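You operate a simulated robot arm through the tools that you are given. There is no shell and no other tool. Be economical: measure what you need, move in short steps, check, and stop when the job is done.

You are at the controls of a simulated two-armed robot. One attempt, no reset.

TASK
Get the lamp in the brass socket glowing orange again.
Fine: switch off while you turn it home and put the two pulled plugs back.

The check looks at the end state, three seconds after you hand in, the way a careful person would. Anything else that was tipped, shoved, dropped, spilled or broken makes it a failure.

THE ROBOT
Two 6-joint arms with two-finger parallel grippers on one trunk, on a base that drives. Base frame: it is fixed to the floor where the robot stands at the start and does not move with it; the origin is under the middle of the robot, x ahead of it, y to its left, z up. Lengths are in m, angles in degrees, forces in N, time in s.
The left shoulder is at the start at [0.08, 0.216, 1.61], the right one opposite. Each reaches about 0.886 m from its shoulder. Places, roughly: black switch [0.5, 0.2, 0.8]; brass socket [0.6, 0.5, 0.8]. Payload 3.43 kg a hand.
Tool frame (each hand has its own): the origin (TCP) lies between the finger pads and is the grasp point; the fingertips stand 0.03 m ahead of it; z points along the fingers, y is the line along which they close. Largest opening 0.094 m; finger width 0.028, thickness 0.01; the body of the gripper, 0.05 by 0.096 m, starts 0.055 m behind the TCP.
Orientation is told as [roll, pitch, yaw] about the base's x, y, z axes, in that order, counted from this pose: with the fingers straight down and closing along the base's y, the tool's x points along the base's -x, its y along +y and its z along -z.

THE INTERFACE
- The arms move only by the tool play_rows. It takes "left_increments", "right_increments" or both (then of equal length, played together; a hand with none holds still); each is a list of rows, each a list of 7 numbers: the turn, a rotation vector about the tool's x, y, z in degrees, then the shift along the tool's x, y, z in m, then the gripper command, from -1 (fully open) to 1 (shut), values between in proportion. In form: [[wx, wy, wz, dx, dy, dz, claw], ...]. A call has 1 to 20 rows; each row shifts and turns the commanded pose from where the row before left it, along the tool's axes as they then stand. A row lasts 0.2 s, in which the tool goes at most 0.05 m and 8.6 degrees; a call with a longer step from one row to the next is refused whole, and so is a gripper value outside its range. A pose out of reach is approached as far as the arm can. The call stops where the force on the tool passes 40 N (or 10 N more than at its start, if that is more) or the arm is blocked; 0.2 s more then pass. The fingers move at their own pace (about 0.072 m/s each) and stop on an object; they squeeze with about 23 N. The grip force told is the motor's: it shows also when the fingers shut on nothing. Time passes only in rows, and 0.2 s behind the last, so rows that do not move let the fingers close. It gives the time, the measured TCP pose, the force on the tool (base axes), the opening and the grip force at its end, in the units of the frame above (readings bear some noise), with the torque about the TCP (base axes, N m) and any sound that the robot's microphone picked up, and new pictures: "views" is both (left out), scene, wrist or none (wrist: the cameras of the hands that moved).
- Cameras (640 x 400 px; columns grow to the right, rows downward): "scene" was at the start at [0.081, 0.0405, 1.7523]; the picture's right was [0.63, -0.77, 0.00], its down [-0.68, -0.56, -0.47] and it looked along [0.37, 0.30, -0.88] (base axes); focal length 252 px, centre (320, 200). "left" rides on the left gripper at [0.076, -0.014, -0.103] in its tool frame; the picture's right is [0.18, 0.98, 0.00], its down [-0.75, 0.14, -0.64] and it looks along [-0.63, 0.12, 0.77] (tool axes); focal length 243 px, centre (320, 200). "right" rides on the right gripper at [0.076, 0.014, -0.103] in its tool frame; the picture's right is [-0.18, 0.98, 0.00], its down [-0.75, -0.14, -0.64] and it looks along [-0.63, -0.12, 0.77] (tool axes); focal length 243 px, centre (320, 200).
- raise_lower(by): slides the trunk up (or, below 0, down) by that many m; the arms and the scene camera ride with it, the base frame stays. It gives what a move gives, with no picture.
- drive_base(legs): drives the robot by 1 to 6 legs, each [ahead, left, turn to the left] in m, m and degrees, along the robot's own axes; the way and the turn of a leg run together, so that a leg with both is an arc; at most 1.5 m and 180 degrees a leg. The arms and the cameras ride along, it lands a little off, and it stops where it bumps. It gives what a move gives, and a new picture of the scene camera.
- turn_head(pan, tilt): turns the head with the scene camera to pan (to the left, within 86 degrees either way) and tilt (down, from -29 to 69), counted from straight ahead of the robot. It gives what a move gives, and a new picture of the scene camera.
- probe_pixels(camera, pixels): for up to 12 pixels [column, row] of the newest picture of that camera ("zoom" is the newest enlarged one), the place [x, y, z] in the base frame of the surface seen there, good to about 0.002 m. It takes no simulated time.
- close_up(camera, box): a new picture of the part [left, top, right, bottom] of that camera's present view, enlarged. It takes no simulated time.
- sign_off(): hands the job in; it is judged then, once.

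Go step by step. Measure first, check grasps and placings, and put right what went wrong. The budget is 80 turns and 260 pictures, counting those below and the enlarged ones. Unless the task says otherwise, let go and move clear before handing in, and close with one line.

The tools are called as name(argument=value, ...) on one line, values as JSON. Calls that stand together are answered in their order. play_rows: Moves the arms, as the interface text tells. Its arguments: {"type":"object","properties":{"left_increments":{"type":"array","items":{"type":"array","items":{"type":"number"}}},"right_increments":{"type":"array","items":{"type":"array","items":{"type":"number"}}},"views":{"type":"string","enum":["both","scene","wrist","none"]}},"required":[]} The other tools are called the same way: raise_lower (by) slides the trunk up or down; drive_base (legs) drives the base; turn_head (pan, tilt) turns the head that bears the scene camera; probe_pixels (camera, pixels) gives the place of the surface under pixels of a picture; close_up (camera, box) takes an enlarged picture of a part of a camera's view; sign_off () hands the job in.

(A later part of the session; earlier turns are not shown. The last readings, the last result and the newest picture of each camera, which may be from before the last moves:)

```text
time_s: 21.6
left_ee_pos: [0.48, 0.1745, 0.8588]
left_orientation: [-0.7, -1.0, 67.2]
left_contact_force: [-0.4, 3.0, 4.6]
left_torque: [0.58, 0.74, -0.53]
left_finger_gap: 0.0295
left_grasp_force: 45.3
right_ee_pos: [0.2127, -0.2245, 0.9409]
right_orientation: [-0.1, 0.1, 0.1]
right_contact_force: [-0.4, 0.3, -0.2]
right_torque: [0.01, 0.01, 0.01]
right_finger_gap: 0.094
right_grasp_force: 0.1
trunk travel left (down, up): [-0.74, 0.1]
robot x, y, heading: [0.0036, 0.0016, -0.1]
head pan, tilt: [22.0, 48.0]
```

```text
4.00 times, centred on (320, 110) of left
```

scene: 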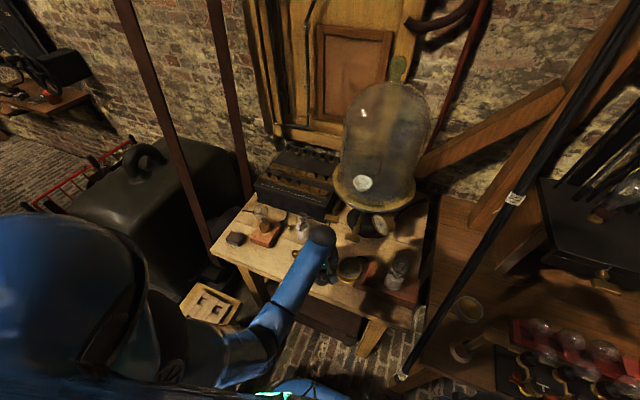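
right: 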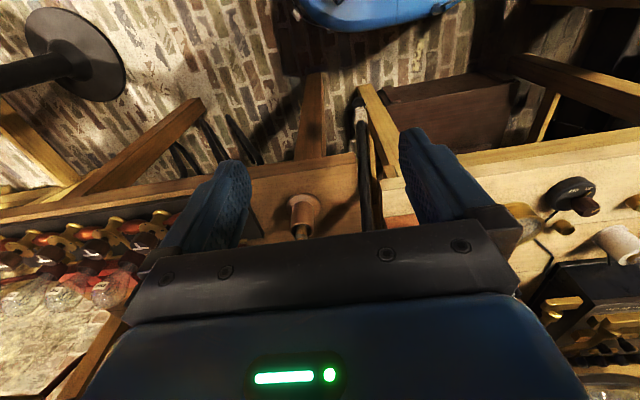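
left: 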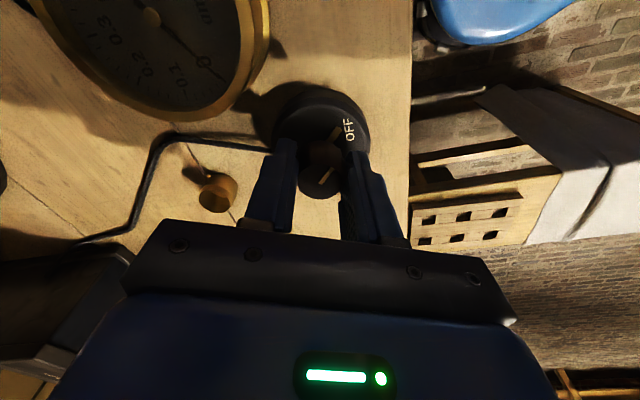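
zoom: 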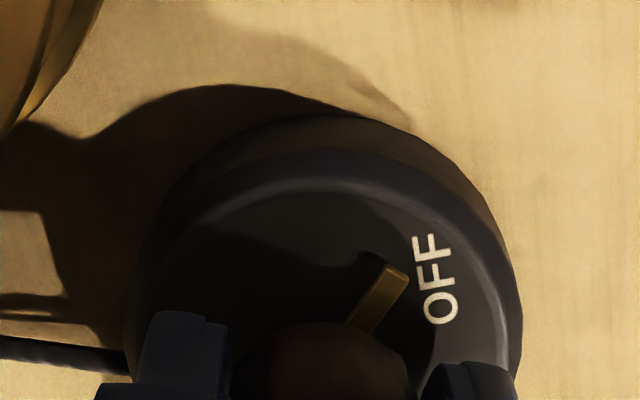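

The torque rose to −0.53 N m, so the knob is at its OFF stop. I'll let go, lift, turn the hand back, and move in front of the lamp.

play_rows(left_increments=[[0, 0, 0, 0, 0, 0, -0.06], [0, 0, 0, 0, 0, 0, -0.06], [0, 0, 0, 0, 0, -0.03, -0.06], [0, 0, 0, 0, 0, -0.03, -0.06], [0, 0, 0, 0, 0, -0.02, -0.06], [0, 0, 8, 0, 0, 0, -0.06], [0, 0, 8, 0, 0, 0, -0.06], [0, 0, 8, 0, 0, 0, -0.06], [0, 0, 8, 0, 0, 0, -0.06], [0, 0, 8, 0, 0, 0, -0.06], [0, 0, 8, 0, 0, 0, -0.06], [0, 0, 8, 0, 0, 0, -0.06], [0, 0, 8, 0, 0, 0, -0.06], [0, 0, 3, 0, 0, 0, -0.06]], views="both")

raise_lower(by=0.03)

close_up(camera="left", box=[400, 150, 640, 350])

close_up(camera="scene", box=[220, 180, 300, 230])

probe_pixels(camera="zoom", pixels=[[320, 160], [320, 200], [280, 200], [360, 200], [320, 235], [320, 290], [320, 320], [220, 340], [420, 420], [340, 390]])

```text
time_s: 24.6
left_ee_pos: [0.4792, 0.1759, 0.9368]
left_orientation: [0.7, -0.8, 0.1]
left_contact_force: [0.2, 0.3, 0.6]
left_torque: [0.02, -0.02, 0.02]
left_finger_gap: 0.0496
left_grasp_force: 0.1
right_ee_pos: [0.2132, -0.2227, 0.9406]
right_orientation: [0.0, 0.0, 0.1]
right_contact_force: [-0.4, -0.3, -0.5]
right_torque: [0.05, -0.03, 0.0]
right_finger_gap: 0.0939
right_grasp_force: 0.1
trunk travel left (down, up): [-0.74, 0.1]
robot x, y, heading: [0.0031, -0.0024, 0.1]
head pan, tilt: [22.0, 48.0]
```

scene: 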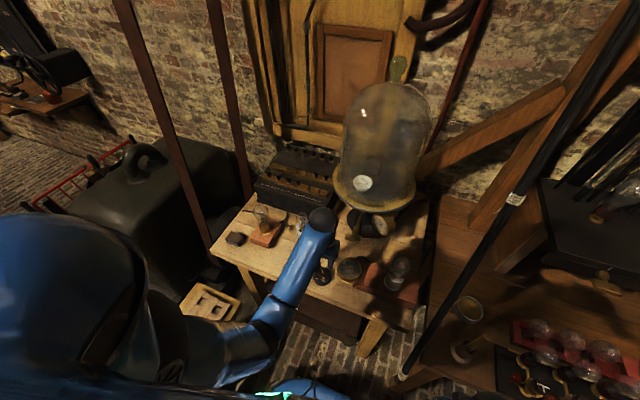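
left: 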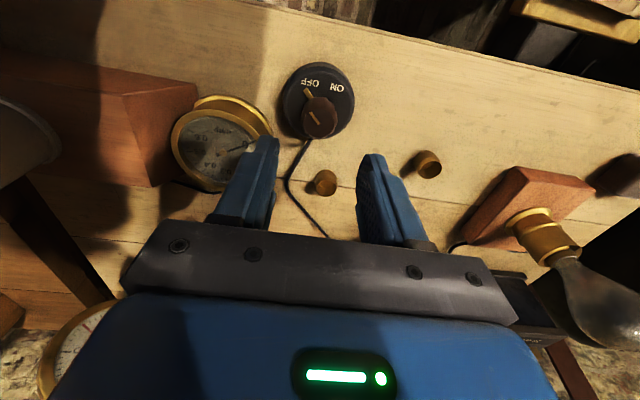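

```text
time_s: 25.4
left_ee_pos: [0.4795, 0.1752, 0.9683]
left_orientation: [0.7, -0.8, 0.1]
left_contact_force: [0.1, -0.1, 0.3]
left_torque: [0.03, 0.02, -0.02]
left_finger_gap: 0.0497
left_grasp_force: 0.0
right_ee_pos: [0.2127, -0.2234, 0.9703]
right_orientation: [-0.1, 0.0, 0.0]
right_contact_force: [0.1, -0.8, -0.1]
right_torque: [0.02, 0.0, 0.0]
right_finger_gap: 0.0941
right_grasp_force: 0.0
trunk travel left (down, up): [-0.77, 0.07]
robot x, y, heading: [0.0001, 0.0029, -0.1]
head pan, tilt: [22.0, 48.0]
```

```text
2.00 times, centred on (520, 250) of left
```

zoom: 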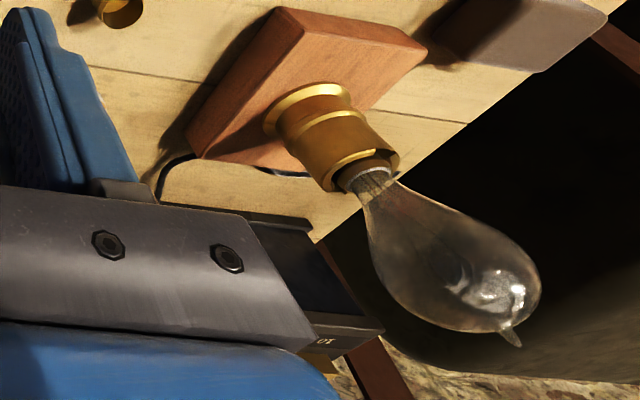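

```text
8.00 times, centred on (260, 205) of scene
```

zoom: 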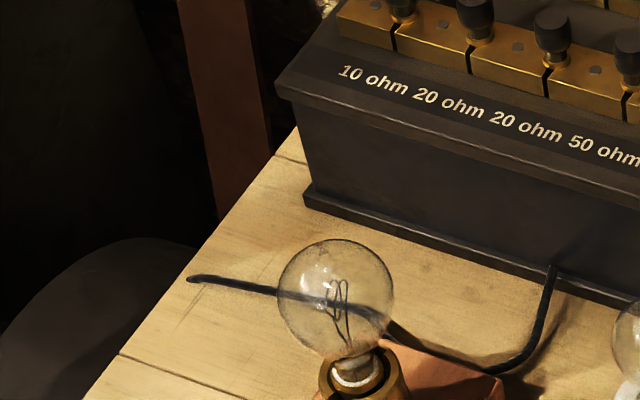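

```text
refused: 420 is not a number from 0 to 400
```

Switch shows OFF (pointer at (308,92) in the left view). I'll probe the bulb's outline in the zoom.

probe_pixels(camera="zoom", pixels=[[335, 245], [335, 290], [285, 300], [388, 300], [340, 330], [350, 352], [300, 280], [370, 280], [350, 375], [385, 370], [330, 370]])

close_up(camera="scene", box=[230, 200, 294, 250])

```text
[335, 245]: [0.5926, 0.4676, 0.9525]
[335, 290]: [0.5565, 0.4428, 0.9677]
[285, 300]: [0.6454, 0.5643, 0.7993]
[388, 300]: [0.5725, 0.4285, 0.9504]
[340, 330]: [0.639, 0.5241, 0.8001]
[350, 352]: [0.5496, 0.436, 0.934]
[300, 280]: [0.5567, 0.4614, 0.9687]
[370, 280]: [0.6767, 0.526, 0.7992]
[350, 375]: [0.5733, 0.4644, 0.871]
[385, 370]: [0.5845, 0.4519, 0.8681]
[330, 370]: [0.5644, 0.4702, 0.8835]
```

```text
8.00 times, centred on (262, 225) of scene
```

zoom: 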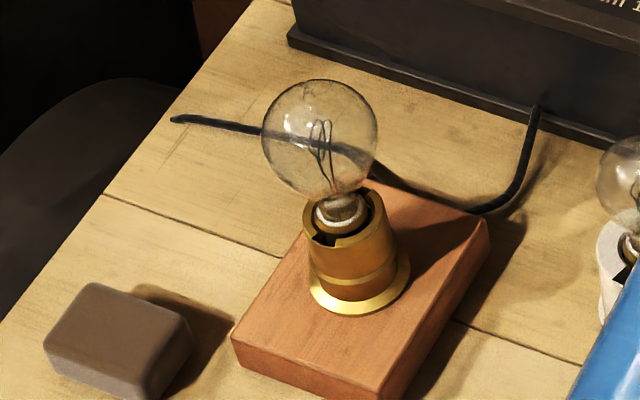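

I'll locate the socket axis and bulb axis from this zoom.

probe_pixels(camera="zoom", pixels=[[306, 218], [384, 210], [350, 243], [375, 185], [315, 292], [409, 268], [365, 309], [320, 95], [270, 130], [375, 130], [345, 210], [320, 140]])

```text
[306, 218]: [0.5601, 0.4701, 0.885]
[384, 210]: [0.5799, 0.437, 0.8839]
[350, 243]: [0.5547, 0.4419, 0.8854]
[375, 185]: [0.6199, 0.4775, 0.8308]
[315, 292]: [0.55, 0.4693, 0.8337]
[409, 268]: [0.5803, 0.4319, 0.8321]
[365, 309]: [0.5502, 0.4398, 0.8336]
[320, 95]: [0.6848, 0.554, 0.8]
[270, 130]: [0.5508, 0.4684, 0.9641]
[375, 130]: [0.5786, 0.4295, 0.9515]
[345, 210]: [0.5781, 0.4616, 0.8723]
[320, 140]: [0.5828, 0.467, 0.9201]
```

The socket axis is at [0.570, 0.454] (rim at 0.885) and the bulb is about 0.054 wide, centred near z 0.947. I'll move along the front edge to a point before the lamp with fingers open.

play_rows(left_increments=[[0, 0, 0, 0.03, 0, 0, -0.06], [0, 0, 0, 0.03, 0, 0, -0.06], [0, 0, 0, 0, 0.04, 0, -0.5], [0, 0, 0, 0, 0.04, 0, -1], [0, 0, 0, 0, 0.04, 0, -1], [0, 0, 0, 0, 0.04, 0, -1], [0, 0, 0, 0, 0.04, 0, -1], [0, 0, 0, 0, 0.04, 0, -1], [0, 0, 0, 0, 0.039, 0, -1], [0, 0, 0, 0, 0, 0, -1]], views="both")

close_up(camera="left", box=[240, 100, 400, 250])

```text
time_s: 27.6
left_ee_pos: [0.4201, 0.4538, 0.9693]
left_orientation: [0.7, -0.7, 0.1]
left_contact_force: [-0.3, 0.1, 0.9]
left_torque: [-0.02, -0.04, 0.0]
left_finger_gap: 0.094
left_grasp_force: 0.0
right_ee_pos: [0.2131, -0.223, 0.9699]
right_orientation: [0.0, -0.1, 0.1]
right_contact_force: [-0.6, -1.1, -0.5]
right_torque: [0.0, 0.03, 0.01]
right_finger_gap: 0.0938
right_grasp_force: 0.0
trunk travel left (down, up): [-0.77, 0.07]
robot x, y, heading: [-0.0018, 0.0003, 0.1]
head pan, tilt: [22.0, 48.0]
```

scene: 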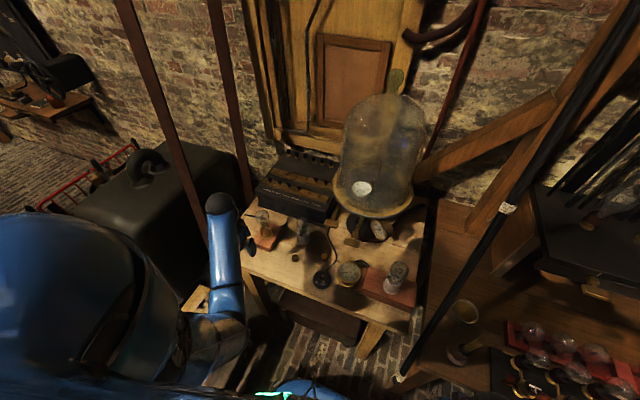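
left: 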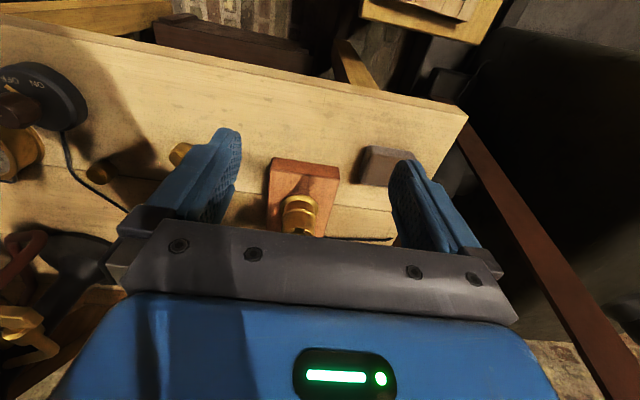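

```text
2.67 times, centred on (320, 175) of left
```

zoom: 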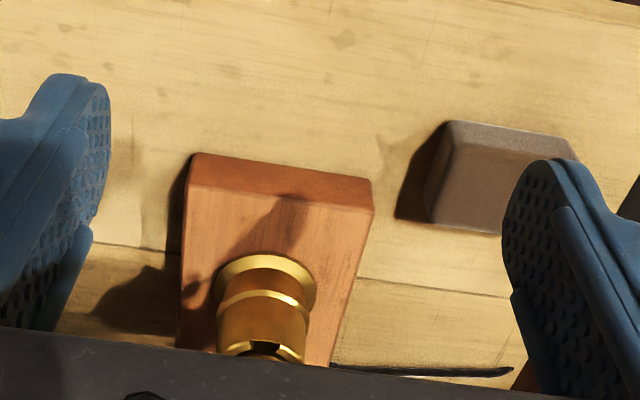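

The bulb's slot notch faces the robot. I'll zoom hard on the rim to see where the pins sit.

close_up(camera="scene", box=[246, 206, 286, 240])

close_up(camera="left", box=[275, 170, 345, 240])

```text
11.76 times, centred on (266, 223) of scene
```

zoom: 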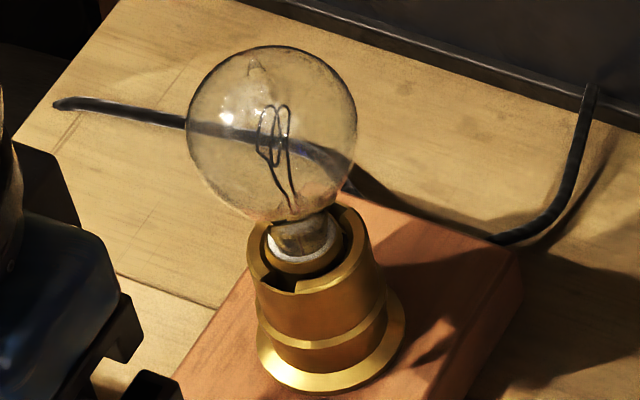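

```text
5.71 times, centred on (310, 205) of left
```

zoom: 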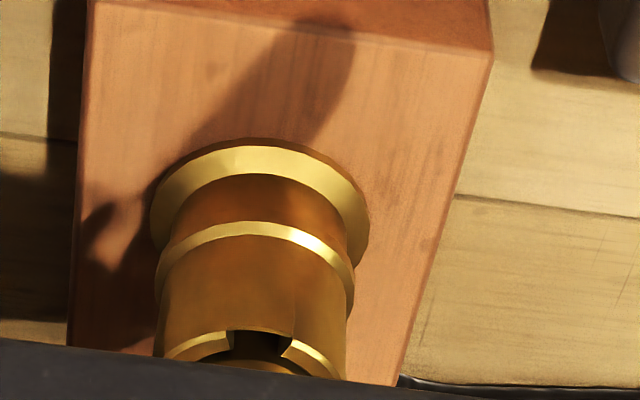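

Both slots open at the rim with the pins below, so this is a push-and-twist (clockwise) bayonet. I'll bring the open fingers around the bulb and pre-turn +30°.

play_rows(left_increments=[[0, 0, 0, -0.03, 0, 0, -1], [0, 0, 0, -0.03, 0, 0, -1], [0, 0, 0, -0.03, 0, 0, -1], [0, 0, 0, -0.03, 0, 0, -1], [0, 0, 0, -0.03, 0, 0.004, -1], [0.7, -0.7, -7.5, 0, 0, 0.008, -1], [0, 0, -7.5, 0, 0, 0.007, -1], [0, 0, -7.5, 0, 0, 0, -1], [0, 0, -7.5, 0, 0, 0, -1]], views="both")

close_up(camera="scene", box=[230, 190, 294, 240])

```text
time_s: 29.6
left_ee_pos: [0.5697, 0.4559, 0.9529]
left_orientation: [-0.7, -1.4, 30.3]
left_contact_force: [0.5, 0.3, -0.5]
left_torque: [0.0, 0.0, 0.01]
left_finger_gap: 0.0937
left_grasp_force: 0.1
right_ee_pos: [0.213, -0.2236, 0.9699]
right_orientation: [0.0, -0.1, 0.2]
right_contact_force: [-0.5, 0.5, 1.5]
right_torque: [0.01, 0.0, 0.0]
right_finger_gap: 0.094
right_grasp_force: 0.0
trunk travel left (down, up): [-0.77, 0.07]
robot x, y, heading: [0.0009, -0.0011, 0.1]
head pan, tilt: [22.0, 48.0]
```

scene: 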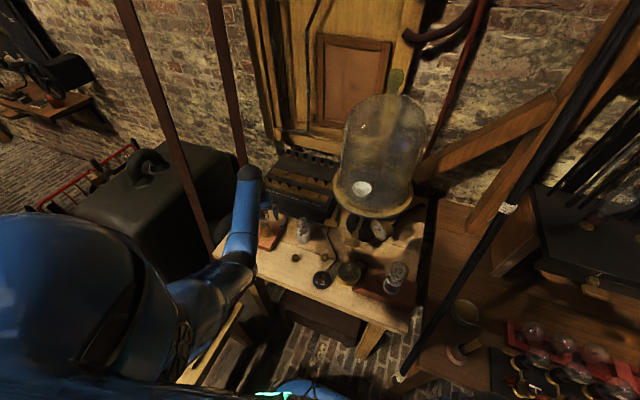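
left: 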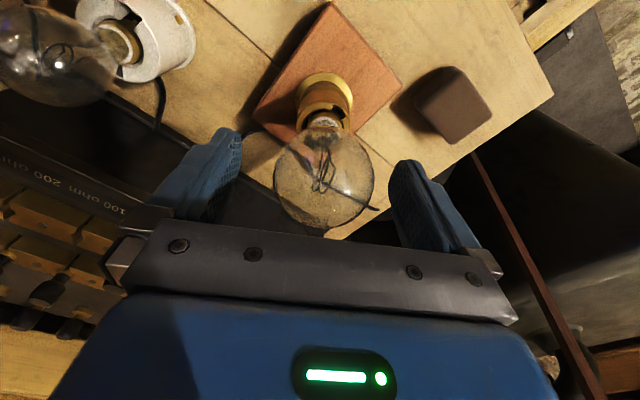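

```text
8.00 times, centred on (262, 215) of scene
```

zoom: 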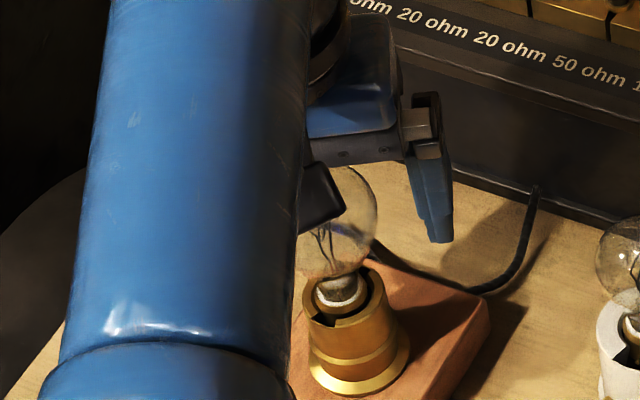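

The bulb sits centred between the fingers. I'll close on it and look.

play_rows(left_increments=[[0, 0, 0, 0, -0.001, 0.002, -0.3], [0, 0, 0, 0, 0, 0, 0.0], [0, 0, 0, 0, 0, 0, 0.2], [0, 0, 0, 0, 0, 0, 0.2], [0, 0, 0, 0, 0, 0, 0.2]], views="wrist")

```text
time_s: 30.8
left_ee_pos: [0.5695, 0.4531, 0.9527]
left_orientation: [-0.7, -1.3, 30.1]
left_contact_force: [-0.5, -0.1, 0.4]
left_torque: [0.0, -0.02, 0.01]
left_finger_gap: 0.053
left_grasp_force: 23.3
right_ee_pos: [0.2144, -0.2234, 0.9693]
right_orientation: [-0.1, 0.0, 0.1]
right_contact_force: [-0.1, 0.8, -0.5]
right_torque: [-0.01, 0.0, 0.03]
right_finger_gap: 0.094
right_grasp_force: 0.0
trunk travel left (down, up): [-0.77, 0.07]
robot x, y, heading: [-0.0039, 0.0005, 0.0]
head pan, tilt: [22.0, 48.0]
```

left: 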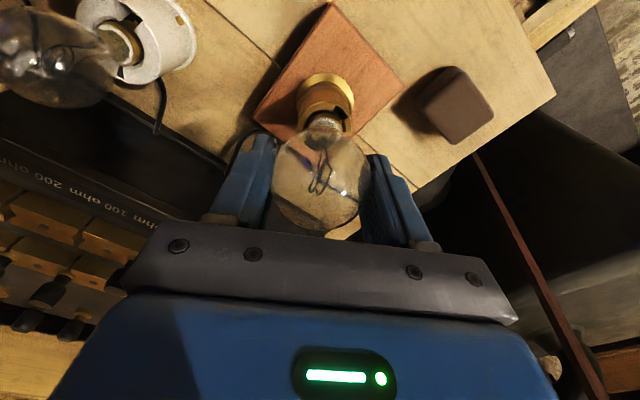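

Gripped at 0.053. I'll press down a few millimetres to feel the spring.

play_rows(left_increments=[[0, 0, 0, 0, 0, 0.003, 0.2], [0, 0, 0, 0, 0, 0.003, 0.2]], views="none")

```text
time_s: 31.4
left_ee_pos: [0.5701, 0.4524, 0.9498]
left_orientation: [-0.7, -1.8, 30.1]
left_contact_force: [-1.2, 2.1, 23.2]
left_torque: [-0.04, 0.02, -0.03]
left_finger_gap: 0.0536
left_grasp_force: 22.8
right_ee_pos: [0.2118, -0.2237, 0.9719]
right_orientation: [0.2, -0.1, 0.1]
right_contact_force: [0.5, -2.0, 0.3]
right_torque: [0.0, -0.04, -0.01]
right_finger_gap: 0.0939
right_grasp_force: 0.0
trunk travel left (down, up): [-0.77, 0.07]
robot x, y, heading: [-0.0006, 0.0008, -0.1]
head pan, tilt: [22.0, 48.0]
```

It resists with 23 N, so the pins bear on spring or slot bottom. Keeping this pressure, I'll turn clockwise in small steps.

play_rows(left_increments=[[0, 0, 4, 0, 0, 0, 0.2], [0, 0, 4, 0, 0, 0, 0.2], [0, 0, 4, 0, 0, 0, 0.2], [0, 0, 4, 0, 0, 0, 0.2], [0, 0, 4, 0, 0, 0, 0.2]], views="wrist")

close_up(camera="left", box=[270, 60, 380, 130])

```text
time_s: 32.5
left_ee_pos: [0.5682, 0.4506, 0.9474]
left_orientation: [-0.3, -1.6, 9.9]
left_contact_force: [5.2, -1.1, 15.9]
left_torque: [-0.15, -0.32, 0.04]
left_finger_gap: 0.0537
left_grasp_force: 22.9
right_ee_pos: [0.2113, -0.2239, 0.97]
right_orientation: [0.1, 0.0, 0.1]
right_contact_force: [0.7, 0.6, -0.3]
right_torque: [-0.02, -0.01, 0.02]
right_finger_gap: 0.094
right_grasp_force: 0.1
trunk travel left (down, up): [-0.77, 0.07]
robot x, y, heading: [-0.0013, 0.0013, -0.1]
head pan, tilt: [22.0, 48.0]
```

left: 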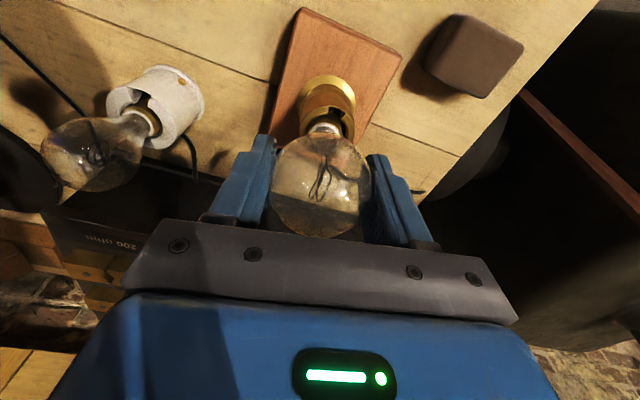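

```text
5.71 times, centred on (325, 95) of left
```

zoom: 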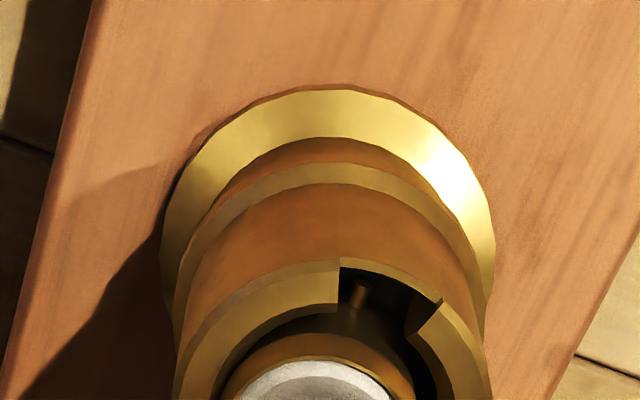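

A pin now shows at the left edge of the slot opening (zoom (360,290)). I'll look closer before turning further.

close_up(camera="left", box=[310, 95, 360, 130])

close_up(camera="scene", box=[250, 210, 290, 240])

probe_pixels(camera="left", pixels=[[332, 111], [329, 109], [344, 115], [336, 112], [318, 114]])

```text
11.43 times, centred on (335, 112) of left
```

zoom: 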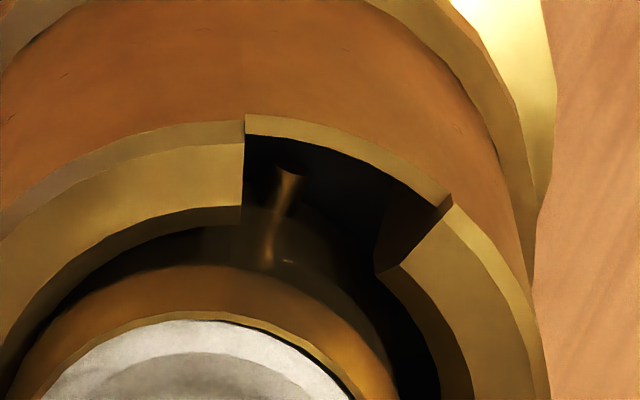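

```text
13.33 times, centred on (270, 225) of scene
```

zoom: 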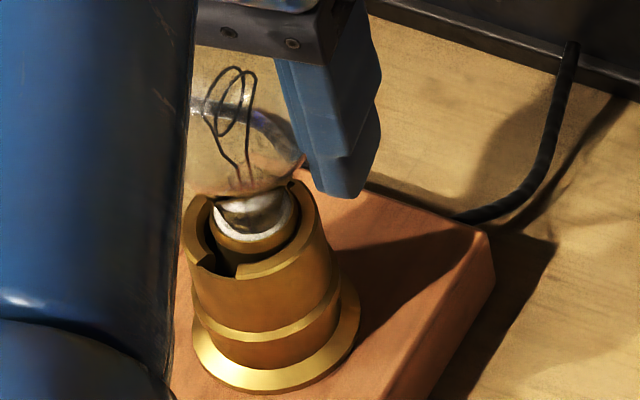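

```text
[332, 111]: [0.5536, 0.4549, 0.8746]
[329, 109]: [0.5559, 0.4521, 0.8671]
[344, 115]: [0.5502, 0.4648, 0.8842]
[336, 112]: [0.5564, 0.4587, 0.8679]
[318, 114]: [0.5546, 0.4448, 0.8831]
```

The pin sits in the opening at y≈0.452, between slot edges at about 0.4505 and 0.463. I'll turn another 12° clockwise to see whether it enters the right-hand run or hits the wall.

play_rows(left_increments=[[0, 0, 4, 0, 0, 0, 0.2], [0, 0, 4, 0, 0, 0, 0.2], [0, 0, 4, 0, 0, 0, 0.2]], views="wrist")

close_up(camera="left", box=[310, 95, 360, 130])

```text
time_s: 33.4
left_ee_pos: [0.5686, 0.453, 0.9449]
left_orientation: [0.2, -1.5, -1.9]
left_contact_force: [-0.5, -1.0, 10.6]
left_torque: [-0.13, 0.12, -0.03]
left_finger_gap: 0.0531
left_grasp_force: 22.9
right_ee_pos: [0.2106, -0.2245, 0.97]
right_orientation: [0.0, -0.1, 0.2]
right_contact_force: [1.1, -0.3, -0.3]
right_torque: [0.0, 0.0, -0.01]
right_finger_gap: 0.0941
right_grasp_force: 0.1
trunk travel left (down, up): [-0.77, 0.07]
robot x, y, heading: [0.001, -0.0034, 0.0]
head pan, tilt: [22.0, 48.0]
```

left: 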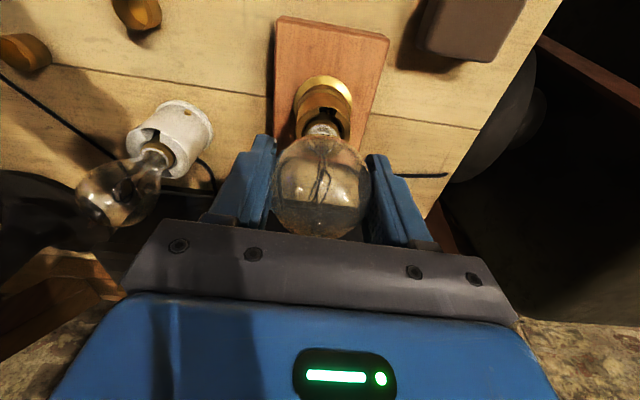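

```text
11.43 times, centred on (335, 112) of left
```

zoom: 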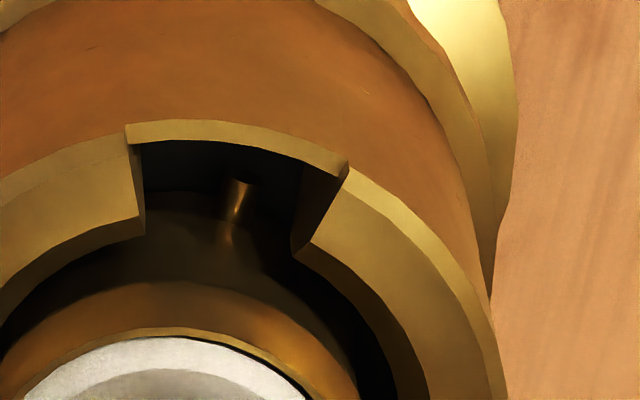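

The pin moved with the lamp to mid-opening. I'll keep turning clockwise to see whether it goes under the right lip or stops.

play_rows(left_increments=[[0, 0, 4, 0, 0, 0, 0.2], [0, 0, 4, 0, 0, 0, 0.2], [0, 0, 4, 0, 0, 0, 0.2], [0, 0, 4, 0, 0, 0, 0.2], [0, 0, 4, 0, 0, 0, 0.2]], views="wrist")

close_up(camera="left", box=[300, 92, 360, 134])

```text
time_s: 34.5
left_ee_pos: [0.5682, 0.4552, 0.946]
left_orientation: [0.6, -1.5, -22.0]
left_contact_force: [-2.8, 3.4, 7.4]
left_torque: [0.24, 0.23, 0.04]
left_finger_gap: 0.0533
left_grasp_force: 23.0
right_ee_pos: [0.2115, -0.2225, 0.9707]
right_orientation: [0.1, -0.1, 0.1]
right_contact_force: [0.6, 0.8, 0.0]
right_torque: [0.02, 0.05, 0.01]
right_finger_gap: 0.0939
right_grasp_force: 0.1
trunk travel left (down, up): [-0.77, 0.07]
robot x, y, heading: [-0.0016, 0.0018, -0.1]
head pan, tilt: [22.0, 48.0]
```

left: 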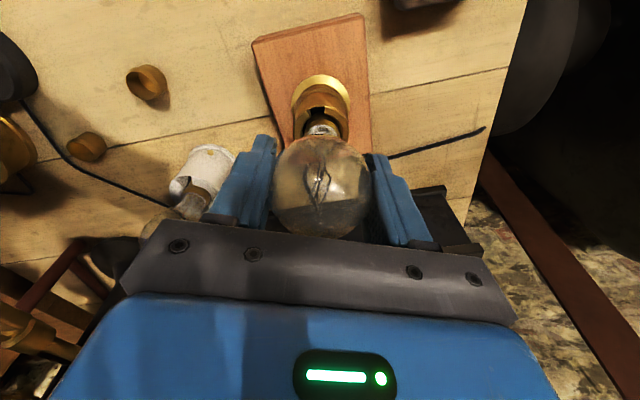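

```text
9.52 times, centred on (330, 113) of left
```

zoom: 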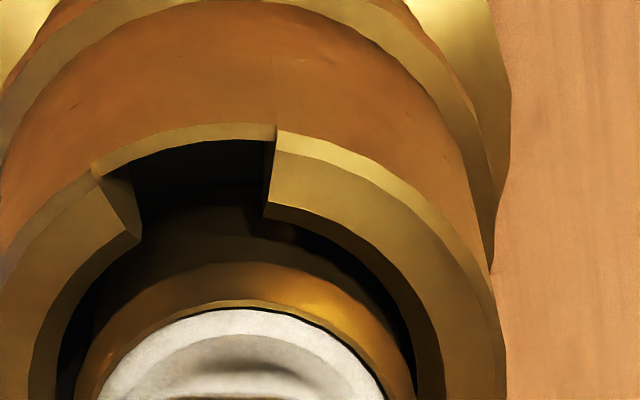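

The pin has gone under the right-hand lip, so clockwise is the locking run. I'll keep turning until it stops.

play_rows(left_increments=[[0, 0, 4, 0, 0, 0, 0.2], [0, 0, 4, 0, 0, 0, 0.2], [0, 0, 4, 0, 0, 0, 0.2], [0, 0, 4, 0, 0, 0, 0.2], [0, 0, 4, 0, 0, 0, 0.2]], views="wrist")

```text
time_s: 35.8
left_ee_pos: [0.5675, 0.454, 0.9449]
left_orientation: [1.1, -1.1, -41.9]
left_contact_force: [-5.3, 1.8, 4.7]
left_torque: [0.11, 0.4, 0.09]
left_finger_gap: 0.0532
left_grasp_force: 23.0
right_ee_pos: [0.2123, -0.223, 0.9705]
right_orientation: [0.0, -0.1, 0.0]
right_contact_force: [-0.8, -0.2, -0.5]
right_torque: [0.01, 0.01, 0.04]
right_finger_gap: 0.094
right_grasp_force: 0.0
trunk travel left (down, up): [-0.77, 0.07]
robot x, y, heading: [0.0019, 0.001, 0.1]
head pan, tilt: [22.0, 48.0]
```

left: 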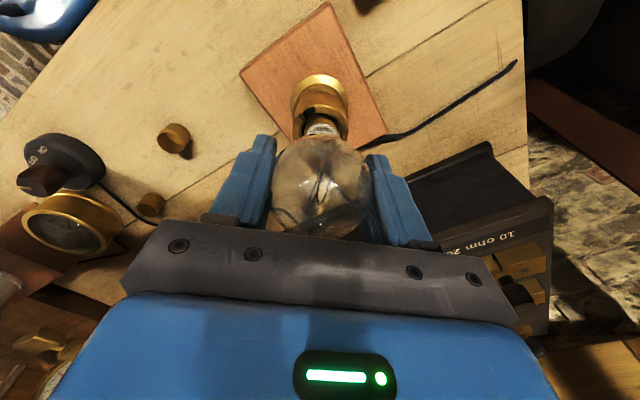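

Torque is still only 0.09, so I'll continue in the same direction.

play_rows(left_increments=[[0, 0, 4, 0, 0, 0, 0.2], [0, 0, 4, 0, 0, 0, 0.2], [0, 0, 4, 0, 0, 0, 0.2], [0, 0, 4, 0, 0, 0, 0.2], [0, 0, 4, 0, 0, 0, 0.2]], views="wrist")

close_up(camera="left", box=[300, 92, 360, 134])

```text
time_s: 37.0
left_ee_pos: [0.5686, 0.4527, 0.9454]
left_orientation: [1.4, -0.7, -62.0]
left_contact_force: [-7.4, -1.8, 2.0]
left_torque: [-0.11, 0.47, 0.04]
left_finger_gap: 0.0529
left_grasp_force: 23.0
right_ee_pos: [0.2115, -0.2233, 0.9691]
right_orientation: [0.0, 0.0, 0.1]
right_contact_force: [0.1, -0.7, -0.2]
right_torque: [0.01, 0.02, 0.01]
right_finger_gap: 0.0939
right_grasp_force: 0.0
trunk travel left (down, up): [-0.77, 0.07]
robot x, y, heading: [-0.0013, -0.0001, -0.0]
head pan, tilt: [22.0, 48.0]
```

left: 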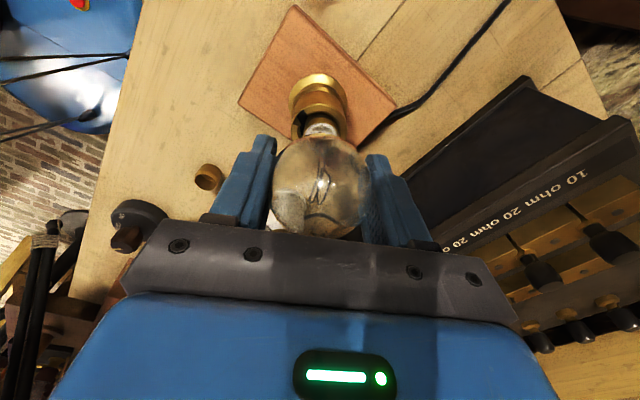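

```text
9.52 times, centred on (330, 113) of left
```

zoom: 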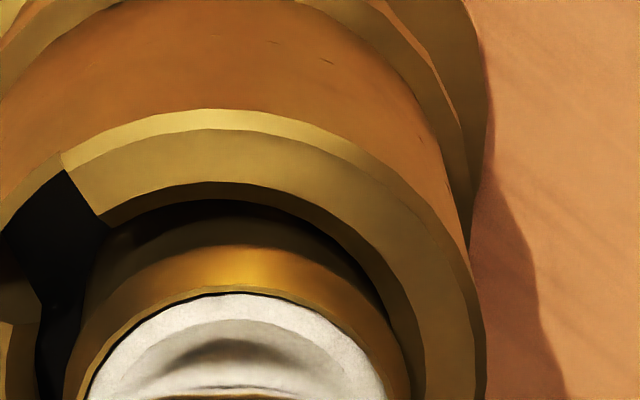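

It has turned 92° without a clear stop, so the lamp may be slipping in the fingers. I'll compare the filament with the earlier view.

close_up(camera="left", box=[260, 110, 380, 240])

close_up(camera="scene", box=[240, 195, 290, 245])

```text
3.08 times, centred on (320, 175) of left
```

zoom: 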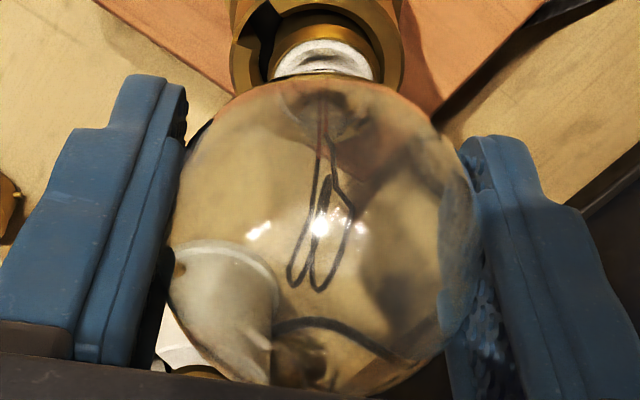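

```text
8.00 times, centred on (265, 220) of scene
```

zoom: 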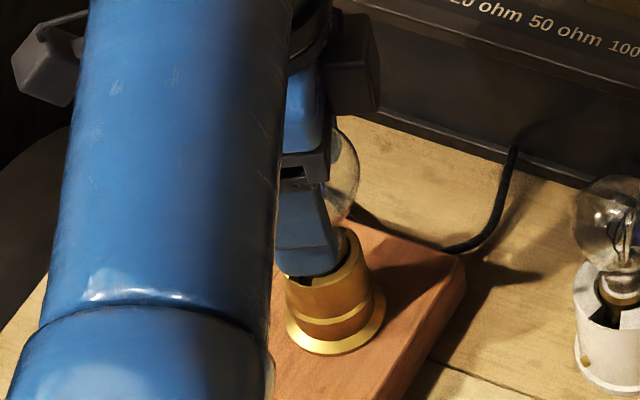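

I'll turn 8° more and compare the filament picture directly.

play_rows(left_increments=[[0, 0, 5, 0, 0, 0, 0.2], [0, 0, 5, 0, 0, 0, 0.2]], views="none")

close_up(camera="left", box=[260, 110, 380, 240])

```text
time_s: 37.5
left_ee_pos: [0.5677, 0.4532, 0.9452]
left_orientation: [1.5, -0.3, -72.0]
left_contact_force: [-5.8, -3.0, -1.0]
left_torque: [-0.16, 0.39, 0.02]
left_finger_gap: 0.0532
left_grasp_force: 23.1
right_ee_pos: [0.2117, -0.2232, 0.9691]
right_orientation: [0.0, 0.0, 0.2]
right_contact_force: [0.2, -0.1, 0.2]
right_torque: [0.0, 0.0, 0.0]
right_finger_gap: 0.0939
right_grasp_force: 0.0
trunk travel left (down, up): [-0.77, 0.07]
robot x, y, heading: [-0.0003, -0.0018, 0.2]
head pan, tilt: [22.0, 48.0]
```

```text
3.08 times, centred on (320, 175) of left
```

zoom: 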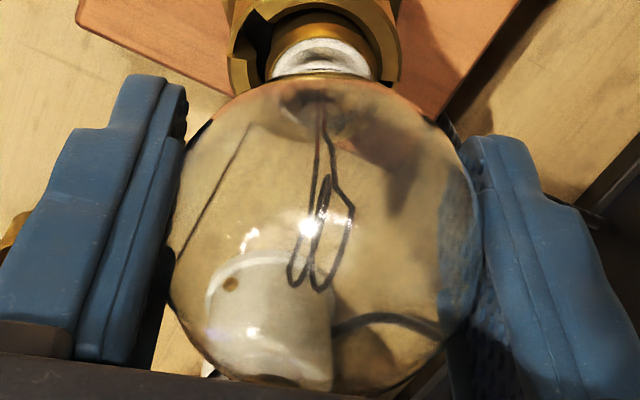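

The filament looks identical, so the lamp truly turns with the hand and there's no slip. I'll open, swing the hand back to +30°, and compare how the lamp now sits.

play_rows(left_increments=[[0, 0, 0, 0, 0, 0, -0.3], [0, 0, 0, 0, 0, 0, -1], [0, 0, 0, 0, 0, 0, -1], [0, 0, -8.5, 0, 0, 0, -1], [0, 0, -8.5, 0, 0, 0, -1], [0, 0, -8.5, 0, 0, 0, -1], [0, 0, -8.5, 0, 0, 0, -1], [0, 0, -8.5, 0, 0, 0, -1], [0, 0, -8.5, 0, 0, 0, -1], [0, 0, -8.5, 0, 0, 0, -1], [0, 0, -8.5, 0, 0, 0, -1], [0, 0, -8.5, 0, 0, 0, -1], [0, 0, -8.5, 0, 0, 0, -1], [0, 0, -8.5, 0, 0, 0, -1], [0, 0, -8.5, 0, 0, 0, -1]], views="wrist")

close_up(camera="left", box=[260, 60, 390, 240])

close_up(camera="left", box=[300, 92, 360, 134])

close_up(camera="scene", box=[230, 190, 294, 240])

```text
time_s: 40.8
left_ee_pos: [0.5687, 0.4535, 0.945]
left_orientation: [-0.8, -1.4, 30.2]
left_contact_force: [-0.7, -0.4, -0.5]
left_torque: [0.01, -0.01, 0.04]
left_finger_gap: 0.0942
left_grasp_force: 0.1
right_ee_pos: [0.2132, -0.2235, 0.9698]
right_orientation: [0.0, 0.0, 0.1]
right_contact_force: [0.6, 0.5, -0.6]
right_torque: [0.01, 0.01, 0.05]
right_finger_gap: 0.0941
right_grasp_force: 0.0
trunk travel left (down, up): [-0.77, 0.07]
robot x, y, heading: [-0.0009, -0.0014, 0.2]
head pan, tilt: [22.0, 48.0]
```

left: 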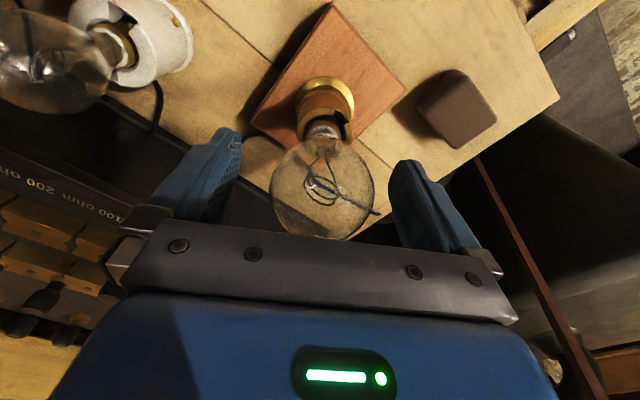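

```text
2.22 times, centred on (325, 150) of left
```

zoom: 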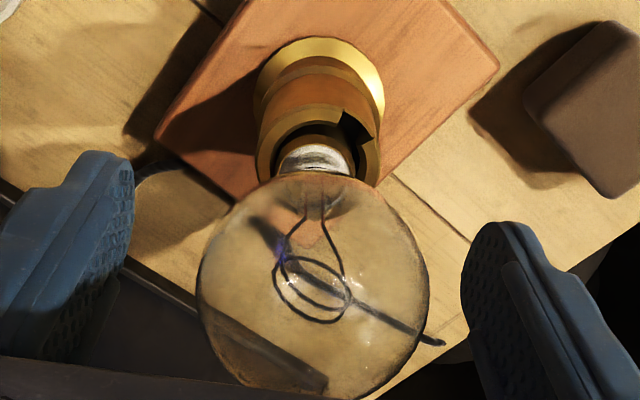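

```text
9.52 times, centred on (330, 113) of left
```

zoom: 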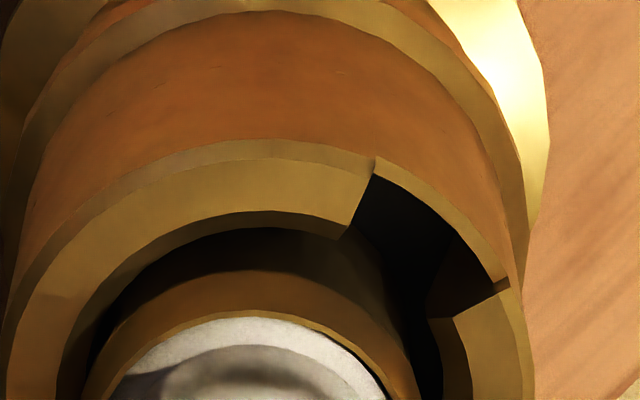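

```text
8.00 times, centred on (262, 215) of scene
```

zoom: 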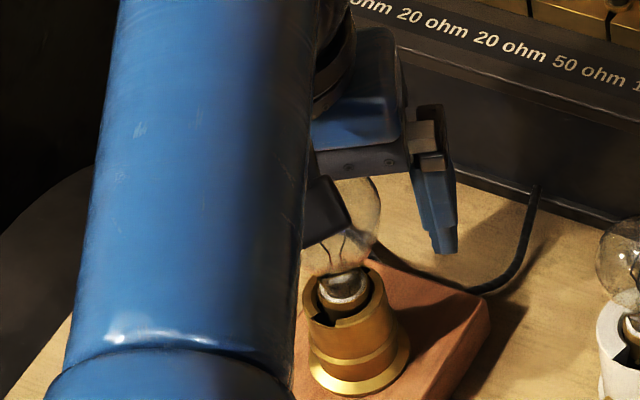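

The lamp turned with the hand (the filament loop has rotated) and shows no stop or catch yet. I'll probe its height, then grip and turn a further 100° without pushing, watching the torque.

probe_pixels(camera="left", pixels=[[322, 128], [316, 127], [328, 128], [322, 124], [322, 138], [322, 160]])

play_rows(left_increments=[[0, 0, 0, 0, 0, 0, -0.3], [0, 0, 0, 0, 0, 0, 0.0], [0, 0, 0, 0, 0, 0, 0.2], [0, 0, 0, 0, 0, 0, 0.2], [0, 0, 8, 0, 0, 0, 0.2], [0, 0, 8, 0, 0, 0, 0.2], [0, 0, 8, 0, 0, 0, 0.2], [0, 0, 8, 0, 0, 0, 0.2], [0, 0, 8, 0, 0, 0, 0.2], [0, 0, 8, 0, 0, 0, 0.2]], views="wrist")

close_up(camera="left", box=[260, 60, 390, 240])

```text
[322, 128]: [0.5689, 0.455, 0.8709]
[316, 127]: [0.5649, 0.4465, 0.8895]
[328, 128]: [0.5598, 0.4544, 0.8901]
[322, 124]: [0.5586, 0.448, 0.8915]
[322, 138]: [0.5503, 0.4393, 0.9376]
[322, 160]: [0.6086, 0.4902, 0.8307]
```

```text
time_s: 43.0
left_ee_pos: [0.5695, 0.4528, 0.9445]
left_orientation: [0.6, -1.7, -18.0]
left_contact_force: [-1.7, -1.2, 1.5]
left_torque: [0.0, 0.18, 0.48]
left_finger_gap: 0.0538
left_grasp_force: 22.5
right_ee_pos: [0.2118, -0.2231, 0.9707]
right_orientation: [0.1, 0.0, 0.0]
right_contact_force: [0.8, 0.3, -0.2]
right_torque: [0.0, 0.0, 0.0]
right_finger_gap: 0.0938
right_grasp_force: 0.1
trunk travel left (down, up): [-0.77, 0.07]
robot x, y, heading: [0.0003, -0.0005, 0.1]
head pan, tilt: [22.0, 48.0]
```

left: 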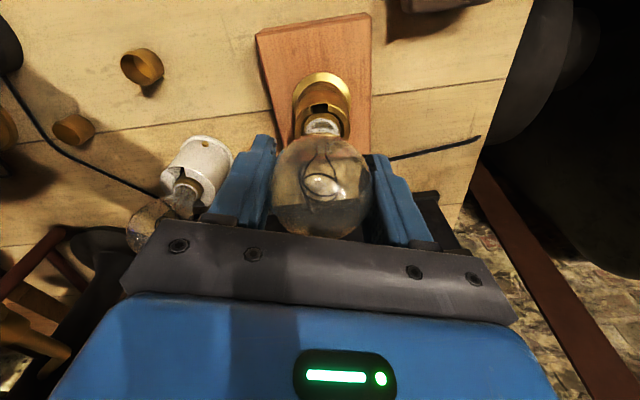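

```text
2.22 times, centred on (325, 150) of left
```

zoom: 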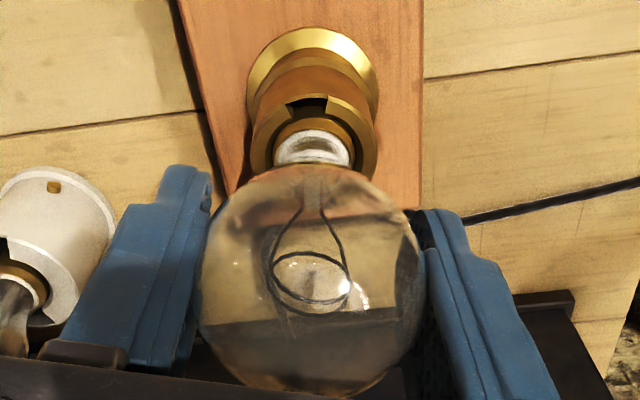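

Torque jumped to 0.48 N m — the lamp has come to a stop. I'll turn slightly more to confirm it only slips now.

play_rows(left_increments=[[0, 0, 6, 0, 0, 0, 0.2], [0, 0, 6, 0, 0, 0, 0.2], [0, 0, 0, 0, 0, 0, 0.2]], views="none")

close_up(camera="left", box=[260, 60, 390, 240])

```text
time_s: 43.8
left_ee_pos: [0.5697, 0.4541, 0.9442]
left_orientation: [0.8, -1.3, -30.1]
left_contact_force: [2.4, -1.7, -1.4]
left_torque: [-0.03, -0.04, 0.3]
left_finger_gap: 0.0526
left_grasp_force: 22.8
right_ee_pos: [0.2138, -0.2233, 0.9696]
right_orientation: [0.0, 0.0, 0.1]
right_contact_force: [0.2, -0.6, -0.6]
right_torque: [0.01, 0.0, -0.01]
right_finger_gap: 0.094
right_grasp_force: 0.0
trunk travel left (down, up): [-0.77, 0.07]
robot x, y, heading: [0.0009, -0.0021, -0.0]
head pan, tilt: [22.0, 48.0]
```

```text
2.22 times, centred on (325, 150) of left
```

zoom: 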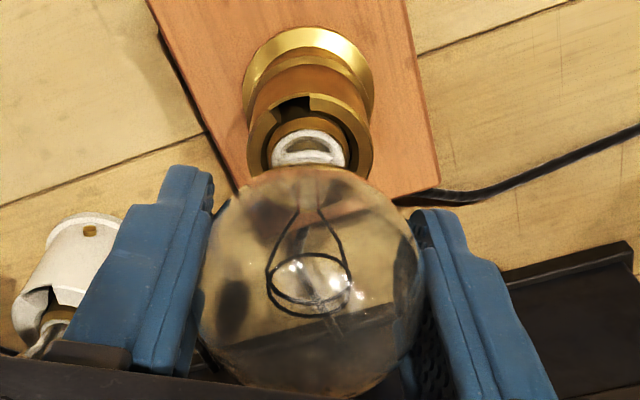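

I'll try another 16° to distinguish slipping from slow turning.

play_rows(left_increments=[[0, 0, 8, 0, 0, 0, 0.4], [0, 0, 8, 0, 0, 0, 0.4], [0, 0, 8, 0, 0, 0, 0.4]], views="none")

close_up(camera="left", box=[260, 60, 390, 240])

```text
time_s: 44.5
left_ee_pos: [0.5699, 0.4531, 0.945]
left_orientation: [1.4, -0.9, -54.0]
left_contact_force: [3.9, 1.6, 1.9]
left_torque: [0.15, -0.18, 0.32]
left_finger_gap: 0.053
left_grasp_force: 23.1
right_ee_pos: [0.213, -0.2228, 0.9704]
right_orientation: [0.0, -0.1, 0.1]
right_contact_force: [-0.2, -0.2, -0.4]
right_torque: [0.0, 0.02, 0.01]
right_finger_gap: 0.094
right_grasp_force: 0.1
trunk travel left (down, up): [-0.77, 0.07]
robot x, y, heading: [-0.0015, -0.0009, 0.1]
head pan, tilt: [22.0, 48.0]
```

```text
2.22 times, centred on (325, 150) of left
```

zoom: 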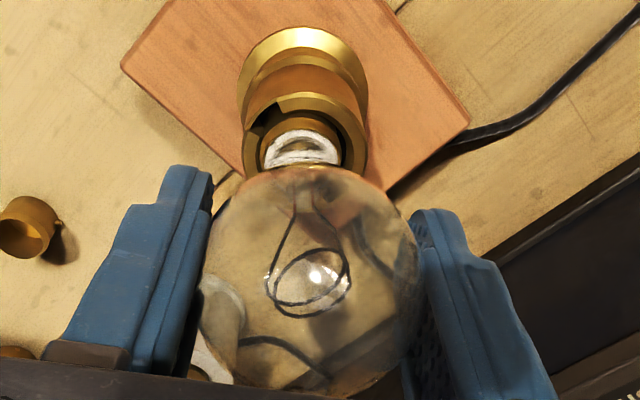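

The filament is now slipping relative to the fingers at a steady 0.3 N m: the lamp is at its stop. I'll do a gentle 3 mm pull to confirm that it's held.

play_rows(left_increments=[[0, 0, 0, 0, 0, -0.002, 0.4], [0, 0, 0, 0, 0, -0.002, 0.4]], views="none")

```text
time_s: 45.1
left_ee_pos: [0.5708, 0.4533, 0.9464]
left_orientation: [0.9, -0.8, -53.9]
left_contact_force: [4.3, 0.9, -11.1]
left_torque: [0.02, -0.2, 0.23]
left_finger_gap: 0.0527
left_grasp_force: 22.8
right_ee_pos: [0.2147, -0.222, 0.9695]
right_orientation: [0.0, 0.1, 0.1]
right_contact_force: [-0.1, 0.2, 0.6]
right_torque: [0.03, 0.04, -0.03]
right_finger_gap: 0.0941
right_grasp_force: 0.1
trunk travel left (down, up): [-0.77, 0.07]
robot x, y, heading: [0.0004, -0.0001, -0.1]
head pan, tilt: [22.0, 48.0]
```

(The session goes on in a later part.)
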